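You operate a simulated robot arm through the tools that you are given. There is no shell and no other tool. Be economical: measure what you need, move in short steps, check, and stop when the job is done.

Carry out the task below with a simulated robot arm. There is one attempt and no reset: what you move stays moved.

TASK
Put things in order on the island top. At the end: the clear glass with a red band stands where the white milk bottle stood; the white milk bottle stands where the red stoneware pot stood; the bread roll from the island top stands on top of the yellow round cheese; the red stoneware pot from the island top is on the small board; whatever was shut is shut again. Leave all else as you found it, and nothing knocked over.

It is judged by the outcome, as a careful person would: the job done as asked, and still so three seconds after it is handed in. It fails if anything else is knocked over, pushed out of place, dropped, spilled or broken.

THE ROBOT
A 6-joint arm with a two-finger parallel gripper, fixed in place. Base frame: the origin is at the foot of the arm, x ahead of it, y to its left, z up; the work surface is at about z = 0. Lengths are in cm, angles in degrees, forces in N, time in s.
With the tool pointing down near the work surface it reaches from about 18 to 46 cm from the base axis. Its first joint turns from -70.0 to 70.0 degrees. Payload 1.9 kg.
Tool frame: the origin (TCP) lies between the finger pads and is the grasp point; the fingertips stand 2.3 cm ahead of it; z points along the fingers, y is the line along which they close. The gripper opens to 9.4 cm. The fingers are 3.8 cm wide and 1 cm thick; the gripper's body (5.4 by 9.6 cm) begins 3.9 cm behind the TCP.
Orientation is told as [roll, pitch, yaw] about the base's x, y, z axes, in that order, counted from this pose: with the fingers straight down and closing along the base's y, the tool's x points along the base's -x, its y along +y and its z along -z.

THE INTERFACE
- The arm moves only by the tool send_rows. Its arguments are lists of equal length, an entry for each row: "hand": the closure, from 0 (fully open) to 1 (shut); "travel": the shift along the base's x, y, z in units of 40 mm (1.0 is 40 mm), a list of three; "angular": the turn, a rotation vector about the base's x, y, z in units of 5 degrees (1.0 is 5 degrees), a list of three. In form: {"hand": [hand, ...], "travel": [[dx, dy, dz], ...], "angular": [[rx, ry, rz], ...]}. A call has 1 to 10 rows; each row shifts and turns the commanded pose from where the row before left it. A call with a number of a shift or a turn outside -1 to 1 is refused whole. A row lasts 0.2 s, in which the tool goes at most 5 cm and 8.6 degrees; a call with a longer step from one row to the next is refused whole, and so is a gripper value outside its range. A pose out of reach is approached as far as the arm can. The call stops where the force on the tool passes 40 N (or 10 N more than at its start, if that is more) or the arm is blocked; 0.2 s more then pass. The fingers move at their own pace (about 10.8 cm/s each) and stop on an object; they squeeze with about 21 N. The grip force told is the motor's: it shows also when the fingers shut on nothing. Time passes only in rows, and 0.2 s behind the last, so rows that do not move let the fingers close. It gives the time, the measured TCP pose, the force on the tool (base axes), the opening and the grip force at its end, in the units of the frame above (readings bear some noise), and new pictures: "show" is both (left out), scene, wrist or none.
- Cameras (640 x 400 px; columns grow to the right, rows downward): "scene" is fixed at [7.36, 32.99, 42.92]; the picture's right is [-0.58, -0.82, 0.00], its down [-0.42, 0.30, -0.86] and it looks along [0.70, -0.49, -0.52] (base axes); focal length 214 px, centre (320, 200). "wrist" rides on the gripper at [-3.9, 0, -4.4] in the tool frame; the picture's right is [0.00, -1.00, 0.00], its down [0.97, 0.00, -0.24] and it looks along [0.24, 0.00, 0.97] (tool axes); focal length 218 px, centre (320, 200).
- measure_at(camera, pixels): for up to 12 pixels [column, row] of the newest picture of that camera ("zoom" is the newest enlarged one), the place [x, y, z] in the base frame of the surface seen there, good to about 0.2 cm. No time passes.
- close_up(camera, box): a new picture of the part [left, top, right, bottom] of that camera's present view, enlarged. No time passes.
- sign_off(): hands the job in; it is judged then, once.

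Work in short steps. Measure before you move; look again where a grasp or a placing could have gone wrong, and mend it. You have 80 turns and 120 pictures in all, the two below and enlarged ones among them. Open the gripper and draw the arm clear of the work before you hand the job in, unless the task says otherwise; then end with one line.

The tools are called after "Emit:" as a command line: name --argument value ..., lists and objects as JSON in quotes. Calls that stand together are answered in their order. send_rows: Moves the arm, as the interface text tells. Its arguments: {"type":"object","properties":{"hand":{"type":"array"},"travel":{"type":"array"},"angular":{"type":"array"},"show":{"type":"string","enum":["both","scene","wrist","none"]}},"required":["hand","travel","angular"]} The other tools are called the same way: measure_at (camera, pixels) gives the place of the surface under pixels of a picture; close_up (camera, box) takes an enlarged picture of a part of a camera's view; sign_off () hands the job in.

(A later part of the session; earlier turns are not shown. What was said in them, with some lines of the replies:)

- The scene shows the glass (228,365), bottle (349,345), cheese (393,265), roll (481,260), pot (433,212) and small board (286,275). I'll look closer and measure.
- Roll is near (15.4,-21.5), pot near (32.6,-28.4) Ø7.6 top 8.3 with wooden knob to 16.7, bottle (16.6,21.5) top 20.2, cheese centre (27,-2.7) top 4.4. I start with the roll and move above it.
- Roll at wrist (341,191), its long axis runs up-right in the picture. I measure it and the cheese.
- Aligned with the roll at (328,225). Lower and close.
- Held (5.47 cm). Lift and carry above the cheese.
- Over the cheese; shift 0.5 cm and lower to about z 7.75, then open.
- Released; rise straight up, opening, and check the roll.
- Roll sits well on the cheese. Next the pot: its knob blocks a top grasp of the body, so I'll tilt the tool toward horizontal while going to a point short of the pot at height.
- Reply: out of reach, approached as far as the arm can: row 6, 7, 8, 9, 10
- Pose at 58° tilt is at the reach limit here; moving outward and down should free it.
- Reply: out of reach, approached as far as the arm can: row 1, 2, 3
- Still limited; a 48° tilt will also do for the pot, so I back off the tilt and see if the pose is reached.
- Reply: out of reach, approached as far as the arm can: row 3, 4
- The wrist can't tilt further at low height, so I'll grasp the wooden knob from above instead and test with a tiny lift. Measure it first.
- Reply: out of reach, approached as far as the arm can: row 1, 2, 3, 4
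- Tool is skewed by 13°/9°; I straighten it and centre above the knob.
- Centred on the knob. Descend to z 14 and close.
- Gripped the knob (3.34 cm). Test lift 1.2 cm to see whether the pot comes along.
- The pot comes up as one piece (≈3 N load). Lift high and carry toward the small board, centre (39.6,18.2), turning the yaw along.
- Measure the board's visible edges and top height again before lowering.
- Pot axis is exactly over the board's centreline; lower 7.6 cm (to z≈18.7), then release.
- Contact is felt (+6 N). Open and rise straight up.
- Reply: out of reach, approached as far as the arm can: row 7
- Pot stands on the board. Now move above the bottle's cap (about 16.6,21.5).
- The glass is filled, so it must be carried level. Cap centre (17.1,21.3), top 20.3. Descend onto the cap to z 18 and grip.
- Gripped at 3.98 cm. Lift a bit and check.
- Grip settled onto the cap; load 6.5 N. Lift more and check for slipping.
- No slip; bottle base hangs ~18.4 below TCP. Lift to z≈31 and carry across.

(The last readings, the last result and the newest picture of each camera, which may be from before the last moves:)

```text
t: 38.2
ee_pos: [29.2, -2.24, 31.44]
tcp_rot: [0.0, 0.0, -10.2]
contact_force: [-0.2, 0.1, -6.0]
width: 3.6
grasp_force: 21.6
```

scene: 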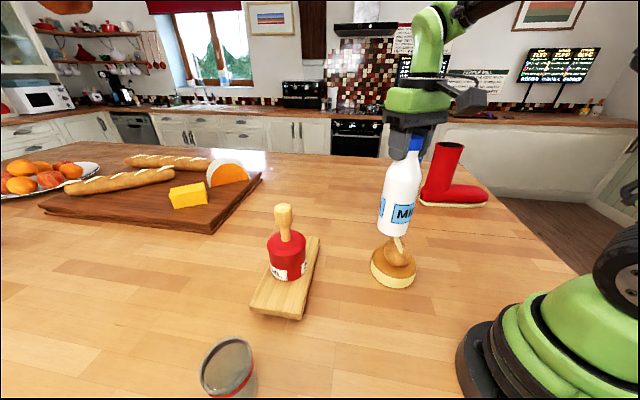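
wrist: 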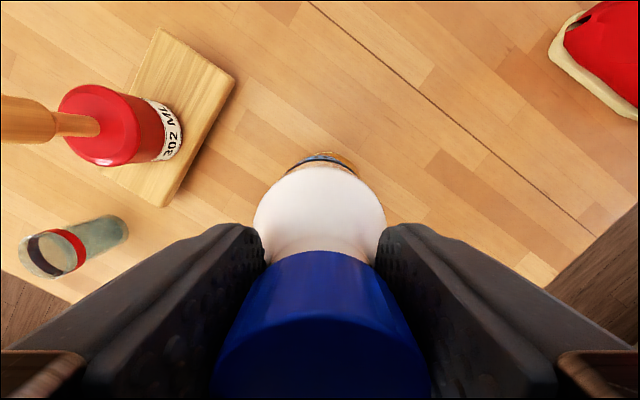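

Emit:
send_rows --hand '[1, 1, 1, 1, 1, 1, 1, 1, 1, 1]' --travel '[[0.06, -0.6, 0], [0.12, -0.85, 0], [0.12, -0.85, 0], [0.12, -0.85, -0.2], [0.12, -0.85, -0.4], [0.12, -0.85, -0.4], [0.12, -0.85, -0.4], [0.06, -0.5, -0.2], [0, -0.27, 0], [0, 0, 0]]' --angular '[[0, 0, -0.7], [0, 0, -0.7], [0, 0, -0.7], [0, 0, -0.7], [0, 0, -0.7], [0, 0, -0.7], [0, 0, -0.5], [0, 0, 0], [0, 0, 0], [0, 0, 0]]'

```text
t: 40.4
ee_pos: [32.41, -28.0, 24.98]
tcp_rot: [0.1, 0.0, -33.6]
contact_force: [-0.1, -0.1, -7.2]
width: 3.59
grasp_force: 20.9
```

scene: 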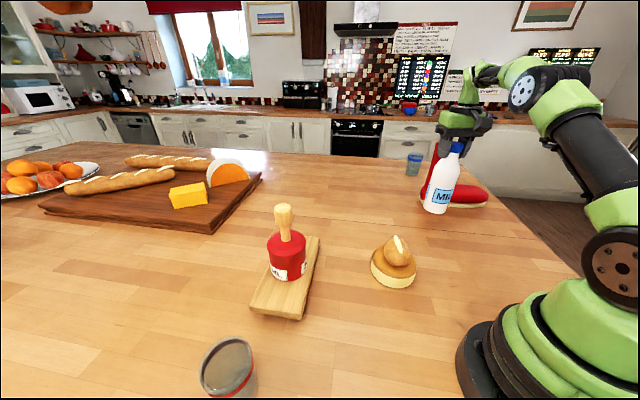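
wrist: 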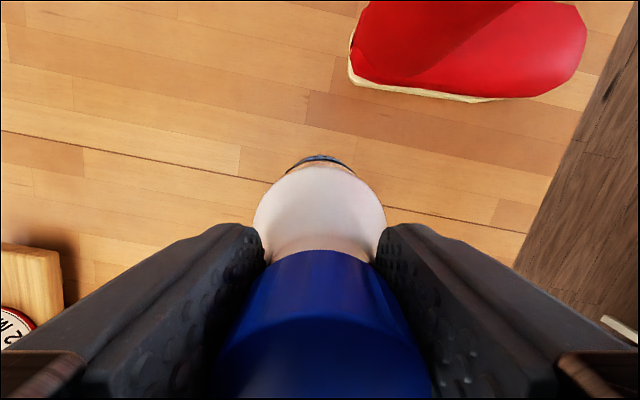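

Over the pot's old place. Lower to just above contact.

Emit:
send_rows --hand '[1, 1, 1, 1, 1, 1, 1]' --travel '[[0.03, -0.02, -0.5], [0, 0, -0.5], [0, 0, -0.35], [0, 0, -0.2], [0, 0, -0.07], [0, 0, -0.04], [0, 0, 0]]' --angular '[[0, 0, 0], [0, 0, 0], [0, 0, 0], [0, 0, 0], [0, 0, 0], [0, 0, 0], [0, 0, 0]]' --show "scene"

```text
t: 42.0
ee_pos: [32.57, -28.21, 18.66]
tcp_rot: [0.1, -0.3, -33.6]
contact_force: [3.8, 1.6, 25.5]
width: 3.62
grasp_force: 20.5
```

scene: 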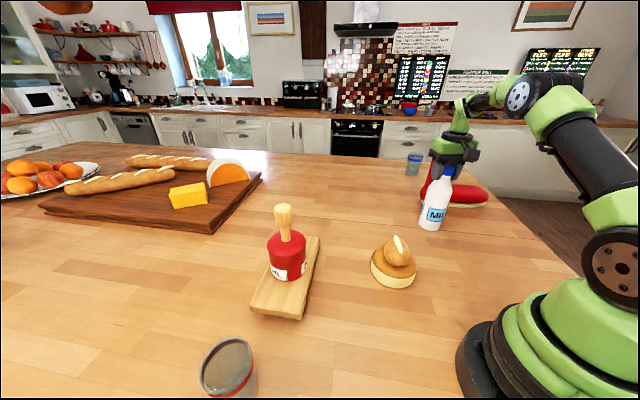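

Contact made (25 N). Ease off slightly, then open.

Emit:
send_rows --hand '[1, 1, 0.7, 0.4, 0.2, 0]' --travel '[[0, 0, 0.05], [0, 0, 0], [0, 0, 0], [0, 0, 0], [0, 0, 0], [0, 0, 0]]' --angular '[[0, 0, 0], [0, 0, 0], [0, 0, 0], [0, 0, 0], [0, 0, 0], [0, 0, 0]]' --show "wrist"

```text
t: 43.4
ee_pos: [32.47, -28.18, 18.49]
tcp_rot: [0.1, -0.2, -33.6]
contact_force: [-0.2, -0.5, -1.0]
width: 9.41
grasp_force: 0.1
```

wrist: 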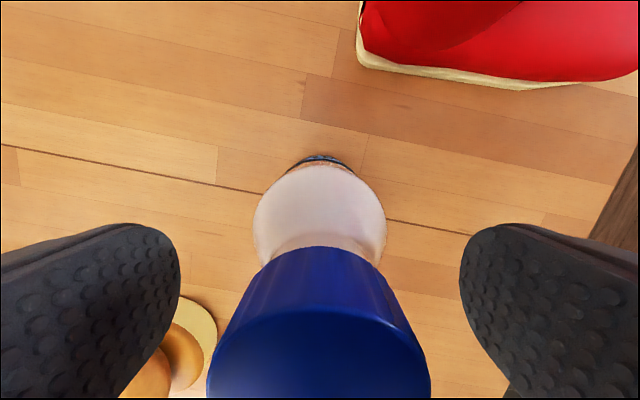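

Bottle stands free. Rise straight up.

Emit:
send_rows --hand '[0, 0, 0, 0, 0]' --travel '[[0, 0, 0.5], [0, 0, 0.7], [0, 0, 0.6], [0, 0, 0.2], [0, 0, 0]]' --angular '[[0, 0, 0], [0, 0, 0], [0, 0, 0], [0, 0, 0], [0, 0, 0]]'

Emit:
measure_at --camera "wrist" --pixels '[[320, 210], [300, 210], [340, 210]]'

```text
t: 44.6
ee_pos: [32.6, -28.1, 26.39]
tcp_rot: [0.1, 0.1, -33.6]
contact_force: [-0.4, -0.1, 0.6]
width: 9.4
grasp_force: 0.1
```

scene: 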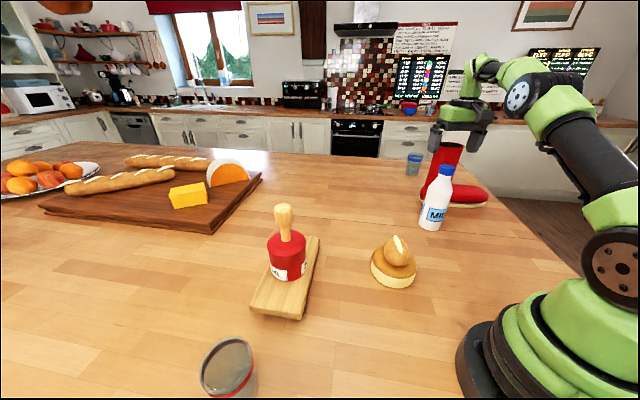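
wrist: 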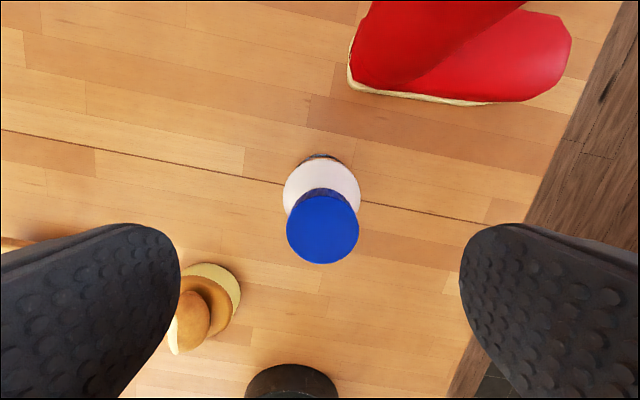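

```text
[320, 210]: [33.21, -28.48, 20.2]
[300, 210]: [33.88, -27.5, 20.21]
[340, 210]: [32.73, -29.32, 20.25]
```

Bottle is at (32.4,-28.0). Go over to the glass near (25.7,35.5), staying high.

Emit:
send_rows --hand '[0, 0, 0, 0, 0, 0, 0, 0, 0, 0]' --travel '[[0, 0.5, 0.3], [0, 0.9, 0.1], [0, 1, 0], [0, 1, 0], [0, 1, 0], [0, 1, 0], [0, 1, 0], [0, 1, 0], [-0.2, 0.9, 0], [-0.27, 0.875, 0]]' --angular '[[0, 0, 1], [0, 0, 1], [0, 0, 1], [0, 0, 1], [0, 0, 1], [0, 0, 1], [0, 0, 1], [0, 0, 1], [0, 0, 1], [0, 0, 1]]' --show "none"

Emit:
send_rows --hand '[0, 0, 0, 0, 0, 0, 0, 0]' --travel '[[-0.27, 0.875, 0], [-0.27, 0.875, 0], [-0.27, 0.875, 0], [-0.27, 0.875, 0], [-0.27, 0.875, 0], [-0.27, 0.875, -0.3], [-0.1, 0.4, -0.4], [0, 0, 0]]' --angular '[[0, 0, 1], [0, 0, 1], [0, 0, 1], [0, 0, 1], [0, 0, 1], [0, 0, 1], [0, 0, 0], [0, 0, 0]]'

```text
t: 46.8
ee_pos: [30.46, 8.73, 28.19]
tcp_rot: [0.1, 0.0, 16.4]
contact_force: [0.2, 0.9, 0.8]
width: 9.39
grasp_force: 0.0
```

```text
t: 48.6
ee_pos: [23.7, 31.19, 25.33]
tcp_rot: [0.2, 0.0, 46.3]
contact_force: [-1.0, 0.2, 0.8]
width: 9.43
grasp_force: 0.0
```

scene: 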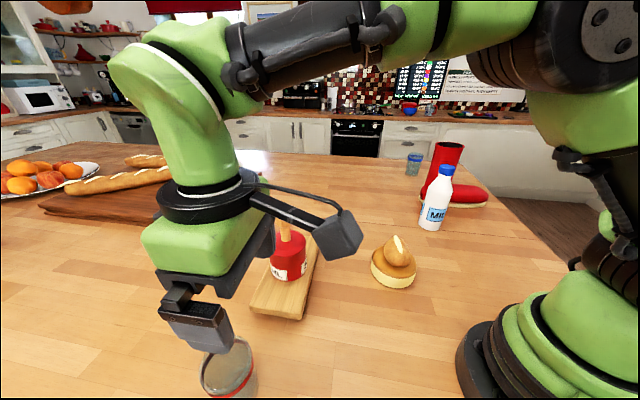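
wrist: 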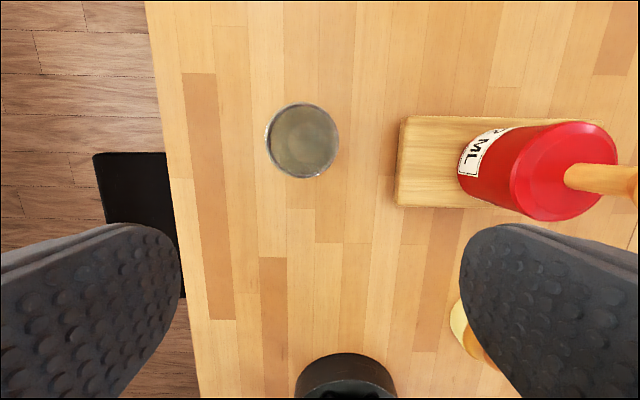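

Glass seen from above at wrist (302,140). Measure its rim and surroundings.

Emit:
close_up --camera "wrist" --box '[250, 90, 354, 190]'

Emit:
measure_at --camera "wrist" --pixels '[[267, 140], [337, 140], [302, 104], [302, 176], [302, 140], [278, 115], [327, 165], [277, 165], [328, 116]]'

```text
4.00 times, centred on (302, 140) of wrist
```

zoom: 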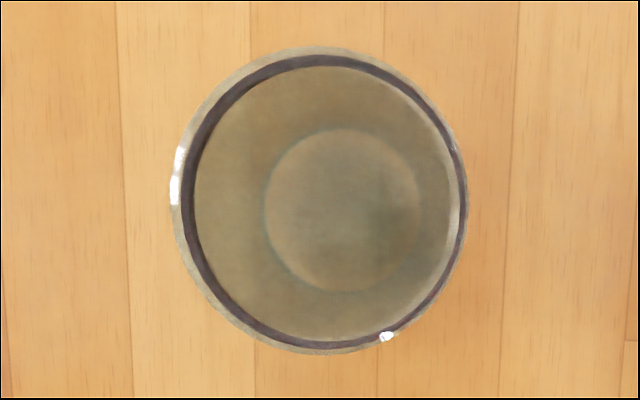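

```text
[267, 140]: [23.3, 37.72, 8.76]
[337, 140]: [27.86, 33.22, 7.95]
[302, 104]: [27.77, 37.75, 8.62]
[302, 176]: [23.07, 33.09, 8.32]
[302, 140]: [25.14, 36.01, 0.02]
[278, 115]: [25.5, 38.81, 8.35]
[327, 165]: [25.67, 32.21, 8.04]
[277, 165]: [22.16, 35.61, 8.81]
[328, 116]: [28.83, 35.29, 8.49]
```

Glass centre (25.5,35.45), Ø≈6.5, rim ≈9. Move over it and descend part way.

Emit:
send_rows --hand '[0, 0, 0, 0, 0, 0, 0]' --travel '[[0.225, 0.535, 0], [0.225, 0.535, -0.3], [0, 0, -0.8], [0, 0, -0.8], [0, 0, -0.8], [0, 0, -0.3], [0, 0, 0]]' --angular '[[0, 0, 0], [0, 0, 0], [0, 0, 0], [0, 0, 0], [0, 0, 0], [0, 0, 0], [0, 0, 0]]' --show "wrist"

```text
t: 50.2
ee_pos: [25.48, 35.4, 13.23]
tcp_rot: [0.1, 0.0, 46.3]
contact_force: [0.1, -0.3, -0.5]
width: 9.41
grasp_force: 0.0
```

wrist: 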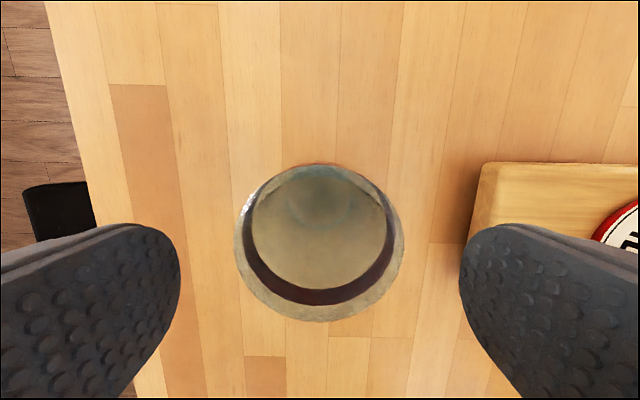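

Centred. Descend to z≈6.3 and close gently.

Emit:
send_rows --hand '[0, 0, 0, 0, 0.2, 0.4, 0.6, 1, 1, 1]' --travel '[[0, 0, -0.5], [0, 0, -0.5], [0, 0, -0.45], [0, 0, -0.28], [0, 0, 0], [0, 0, 0], [0, 0, 0], [0, 0, 0], [0, 0, 0], [0, 0, 0]]' --angular '[[0, 0, 0], [0, 0, 0], [0, 0, 0], [0, 0, 0], [0, 0, 0], [0, 0, 0], [0, 0, 0], [0, 0, 0], [0, 0, 0], [0, 0, 0]]'

```text
t: 52.4
ee_pos: [25.62, 35.61, 6.16]
tcp_rot: [0.0, 0.0, 46.3]
contact_force: [-0.2, 0.2, -0.5]
width: 6.49
grasp_force: 20.7
```

scene: 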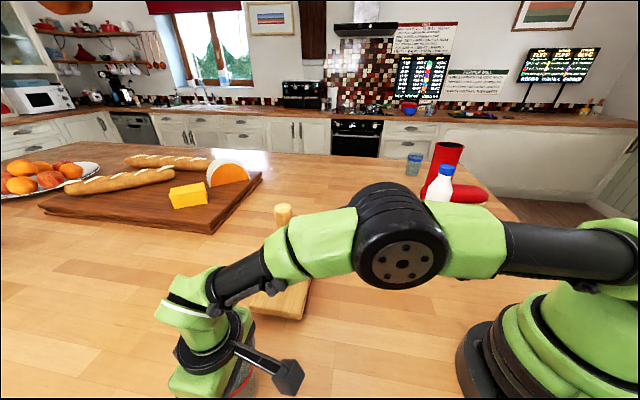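
wrist: 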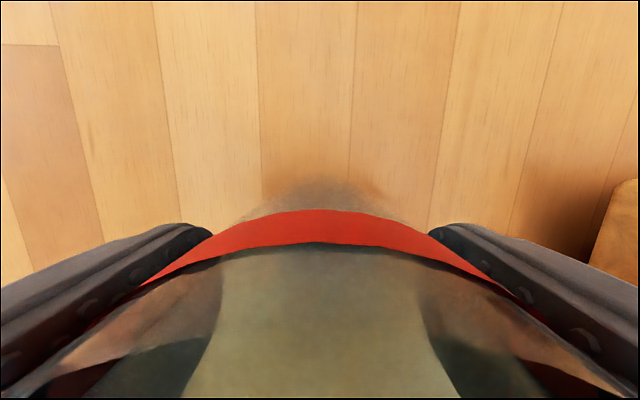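

Held at 6.49 cm. Lift gently and move slowly, keeping level.

Emit:
send_rows --hand '[1, 1, 1, 1, 1, 1, 1, 1, 1, 1]' --travel '[[0, 0, 0.08], [0, 0, 0.15], [0, 0, 0.22], [0, 0, 0.22], [0, 0, 0.15], [-0.05, -0.08, 0.08], [-0.1, -0.17, 0], [-0.15, -0.25, 0], [-0.17, -0.29, 0], [-0.17, -0.29, 0]]' --angular '[[0, 0, 0], [0, 0, 0], [0, 0, 0], [0, 0, 0], [0, 0, 0], [0, 0, 0], [0, 0, 0], [0, 0, 0], [0, 0, 0], [0, 0, 0]]' --show "scene"

```text
t: 54.6
ee_pos: [22.9, 31.11, 10.18]
tcp_rot: [0.0, -0.1, 46.5]
contact_force: [1.1, 0.4, -2.4]
width: 6.48
grasp_force: 21.6
```

scene: 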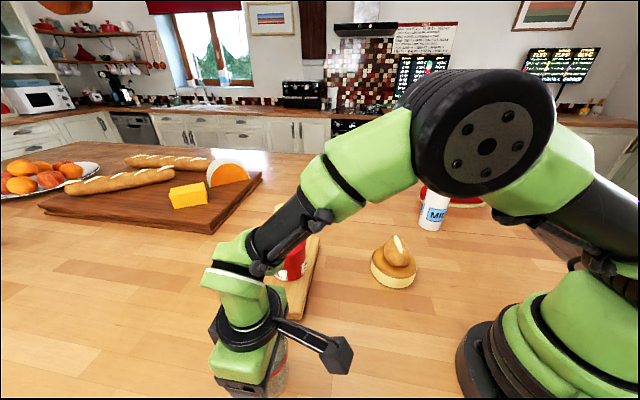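

Emit:
send_rows --hand '[1, 1, 1, 1, 1, 1, 1, 1, 1, 1]' --travel '[[-0.17, -0.29, 0], [-0.17, -0.29, 0], [-0.17, -0.29, 0], [-0.17, -0.29, 0], [-0.17, -0.29, 0], [-0.17, -0.29, 0], [-0.17, -0.29, 0], [-0.14, -0.24, 0], [-0.08, -0.14, 0], [-0.03, -0.04, 0]]' --angular '[[0, 0, 0], [0, 0, 0], [0, 0, 0], [0, 0, 0], [0, 0, 0], [0, 0, 0], [0, 0, 0], [0, 0, 0], [0, 0, 0], [0, 0, 0]]'

```text
t: 56.8
ee_pos: [17.11, 21.34, 10.03]
tcp_rot: [0.1, 0.0, 46.4]
contact_force: [0.8, -0.7, -2.4]
width: 6.46
grasp_force: 20.8
```

scene: 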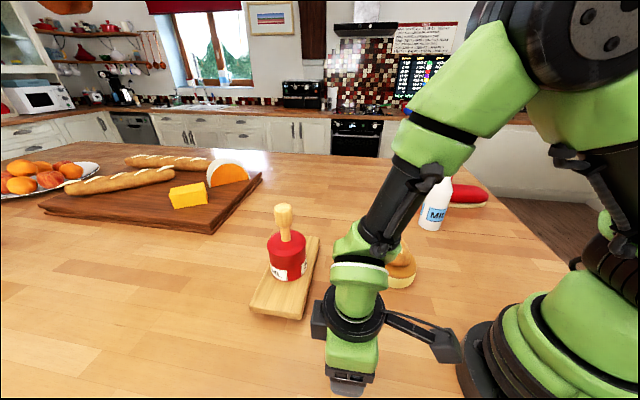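
wrist: 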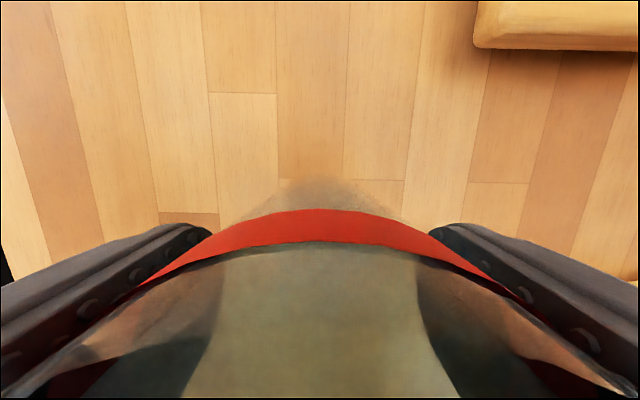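

At the bottle's old spot. Lower gently 3.8 cm.

Emit:
send_rows --hand '[1, 1, 1, 1, 1, 1, 1, 1]' --travel '[[0, 0, -0.1], [0, 0, -0.2], [0, 0, -0.25], [0, 0, -0.2], [0, 0, -0.12], [0, 0, -0.05], [0, 0, -0.03], [0, 0, 0]]' --angular '[[0, 0, 0], [0, 0, 0], [0, 0, 0], [0, 0, 0], [0, 0, 0], [0, 0, 0], [0, 0, 0], [0, 0, 0]]' --show "none"

```text
t: 58.6
ee_pos: [17.25, 21.15, 6.29]
tcp_rot: [0.1, 0.0, 46.4]
contact_force: [0.4, 0.6, -2.0]
width: 6.46
grasp_force: 20.7
```

Not quite touching; lower a touch more.

Emit:
send_rows --hand '[1, 1, 1]' --travel '[[0, 0, -0.03], [0, 0, -0.02], [0, 0, 0]]' --angular '[[0, 0, 0], [0, 0, 0], [0, 0, 0]]' --show "none"

```text
t: 59.4
ee_pos: [17.27, 21.25, 6.17]
tcp_rot: [0.1, 0.1, 46.2]
contact_force: [0.6, -5.1, 12.6]
width: 6.45
grasp_force: 21.2
```

Contact (12.6 N). Ease up slightly and open slowly.

Emit:
send_rows --hand '[1, 0.9, 0.5, 0.3, 0.2, 0.1, 0, 0]' --travel '[[0, 0, 0.02], [0, 0, 0], [0, 0, 0], [0, 0, 0], [0, 0, 0], [0, 0, 0], [0, 0, 0], [0, 0, 0]]' --angular '[[0, 0, 0], [0, 0, 0], [0, 0, 0], [0, 0, 0], [0, 0, 0], [0, 0, 0], [0, 0, 0], [0, 0, 0]]' --show "wrist"

```text
t: 61.2
ee_pos: [17.13, 21.18, 6.14]
tcp_rot: [0.1, -0.1, 46.4]
contact_force: [0.2, -0.1, 0.3]
width: 9.42
grasp_force: 0.0
```

wrist: 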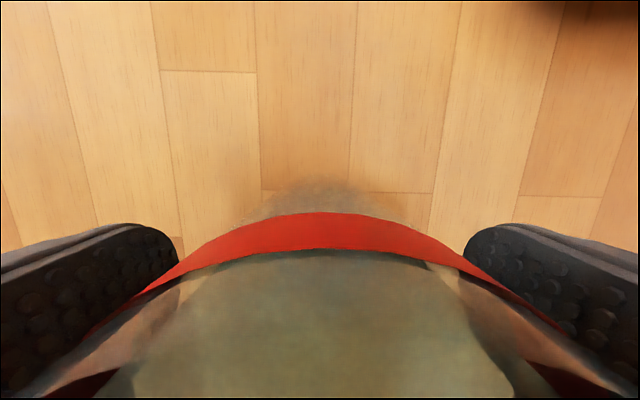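

Released. Rise straight up and then toward the free middle at height.

Emit:
send_rows --hand '[0, 0, 0, 0, 0, 0, 0, 0, 0, 0]' --travel '[[0, 0, 0.3], [0, 0, 0.6], [0, 0, 0.8], [0, 0, 0.9], [0, 0, 0.9], [0, 0, 0.9], [0, 0, 0.9], [0.5, -0.7, 0.3], [0.6, -0.7, 0.3], [0, 0, 0]]' --angular '[[0, 0, 0], [0, 0, 0], [0, 0, 0], [0, 0, 0], [0, 0, 0], [0, 0, -0.5], [0, 0, -0.8], [0, 0, -0.8], [0, 0, -0.8], [0, 0, 0]]'

```text
t: 63.4
ee_pos: [21.8, 15.23, 29.98]
tcp_rot: [0.2, 0.0, 31.9]
contact_force: [0.0, -0.1, 0.2]
width: 9.42
grasp_force: 0.0
```

scene: 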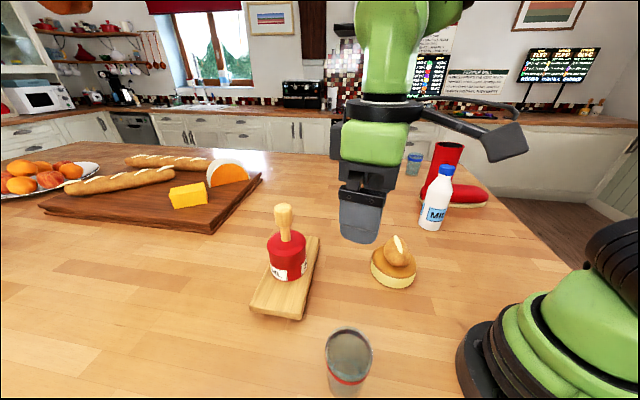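
wrist: 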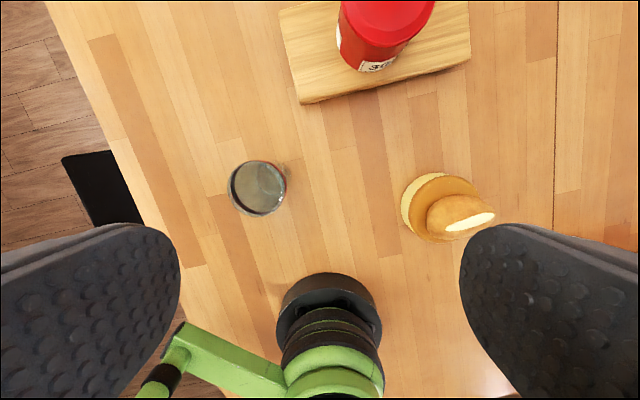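

All items stand in their places, nothing is knocked over, and the arm is up at z 30 with the gripper open. Handing in.

Emit:
sign_off

```text
The job is handed in.
```

The job is handed in. The glass stands where the bottle was and the bottle where the pot was. The roll is on the cheese and the pot is on the small board. I saw nothing knocked over or spilled, and I opened nothing that had been shut.
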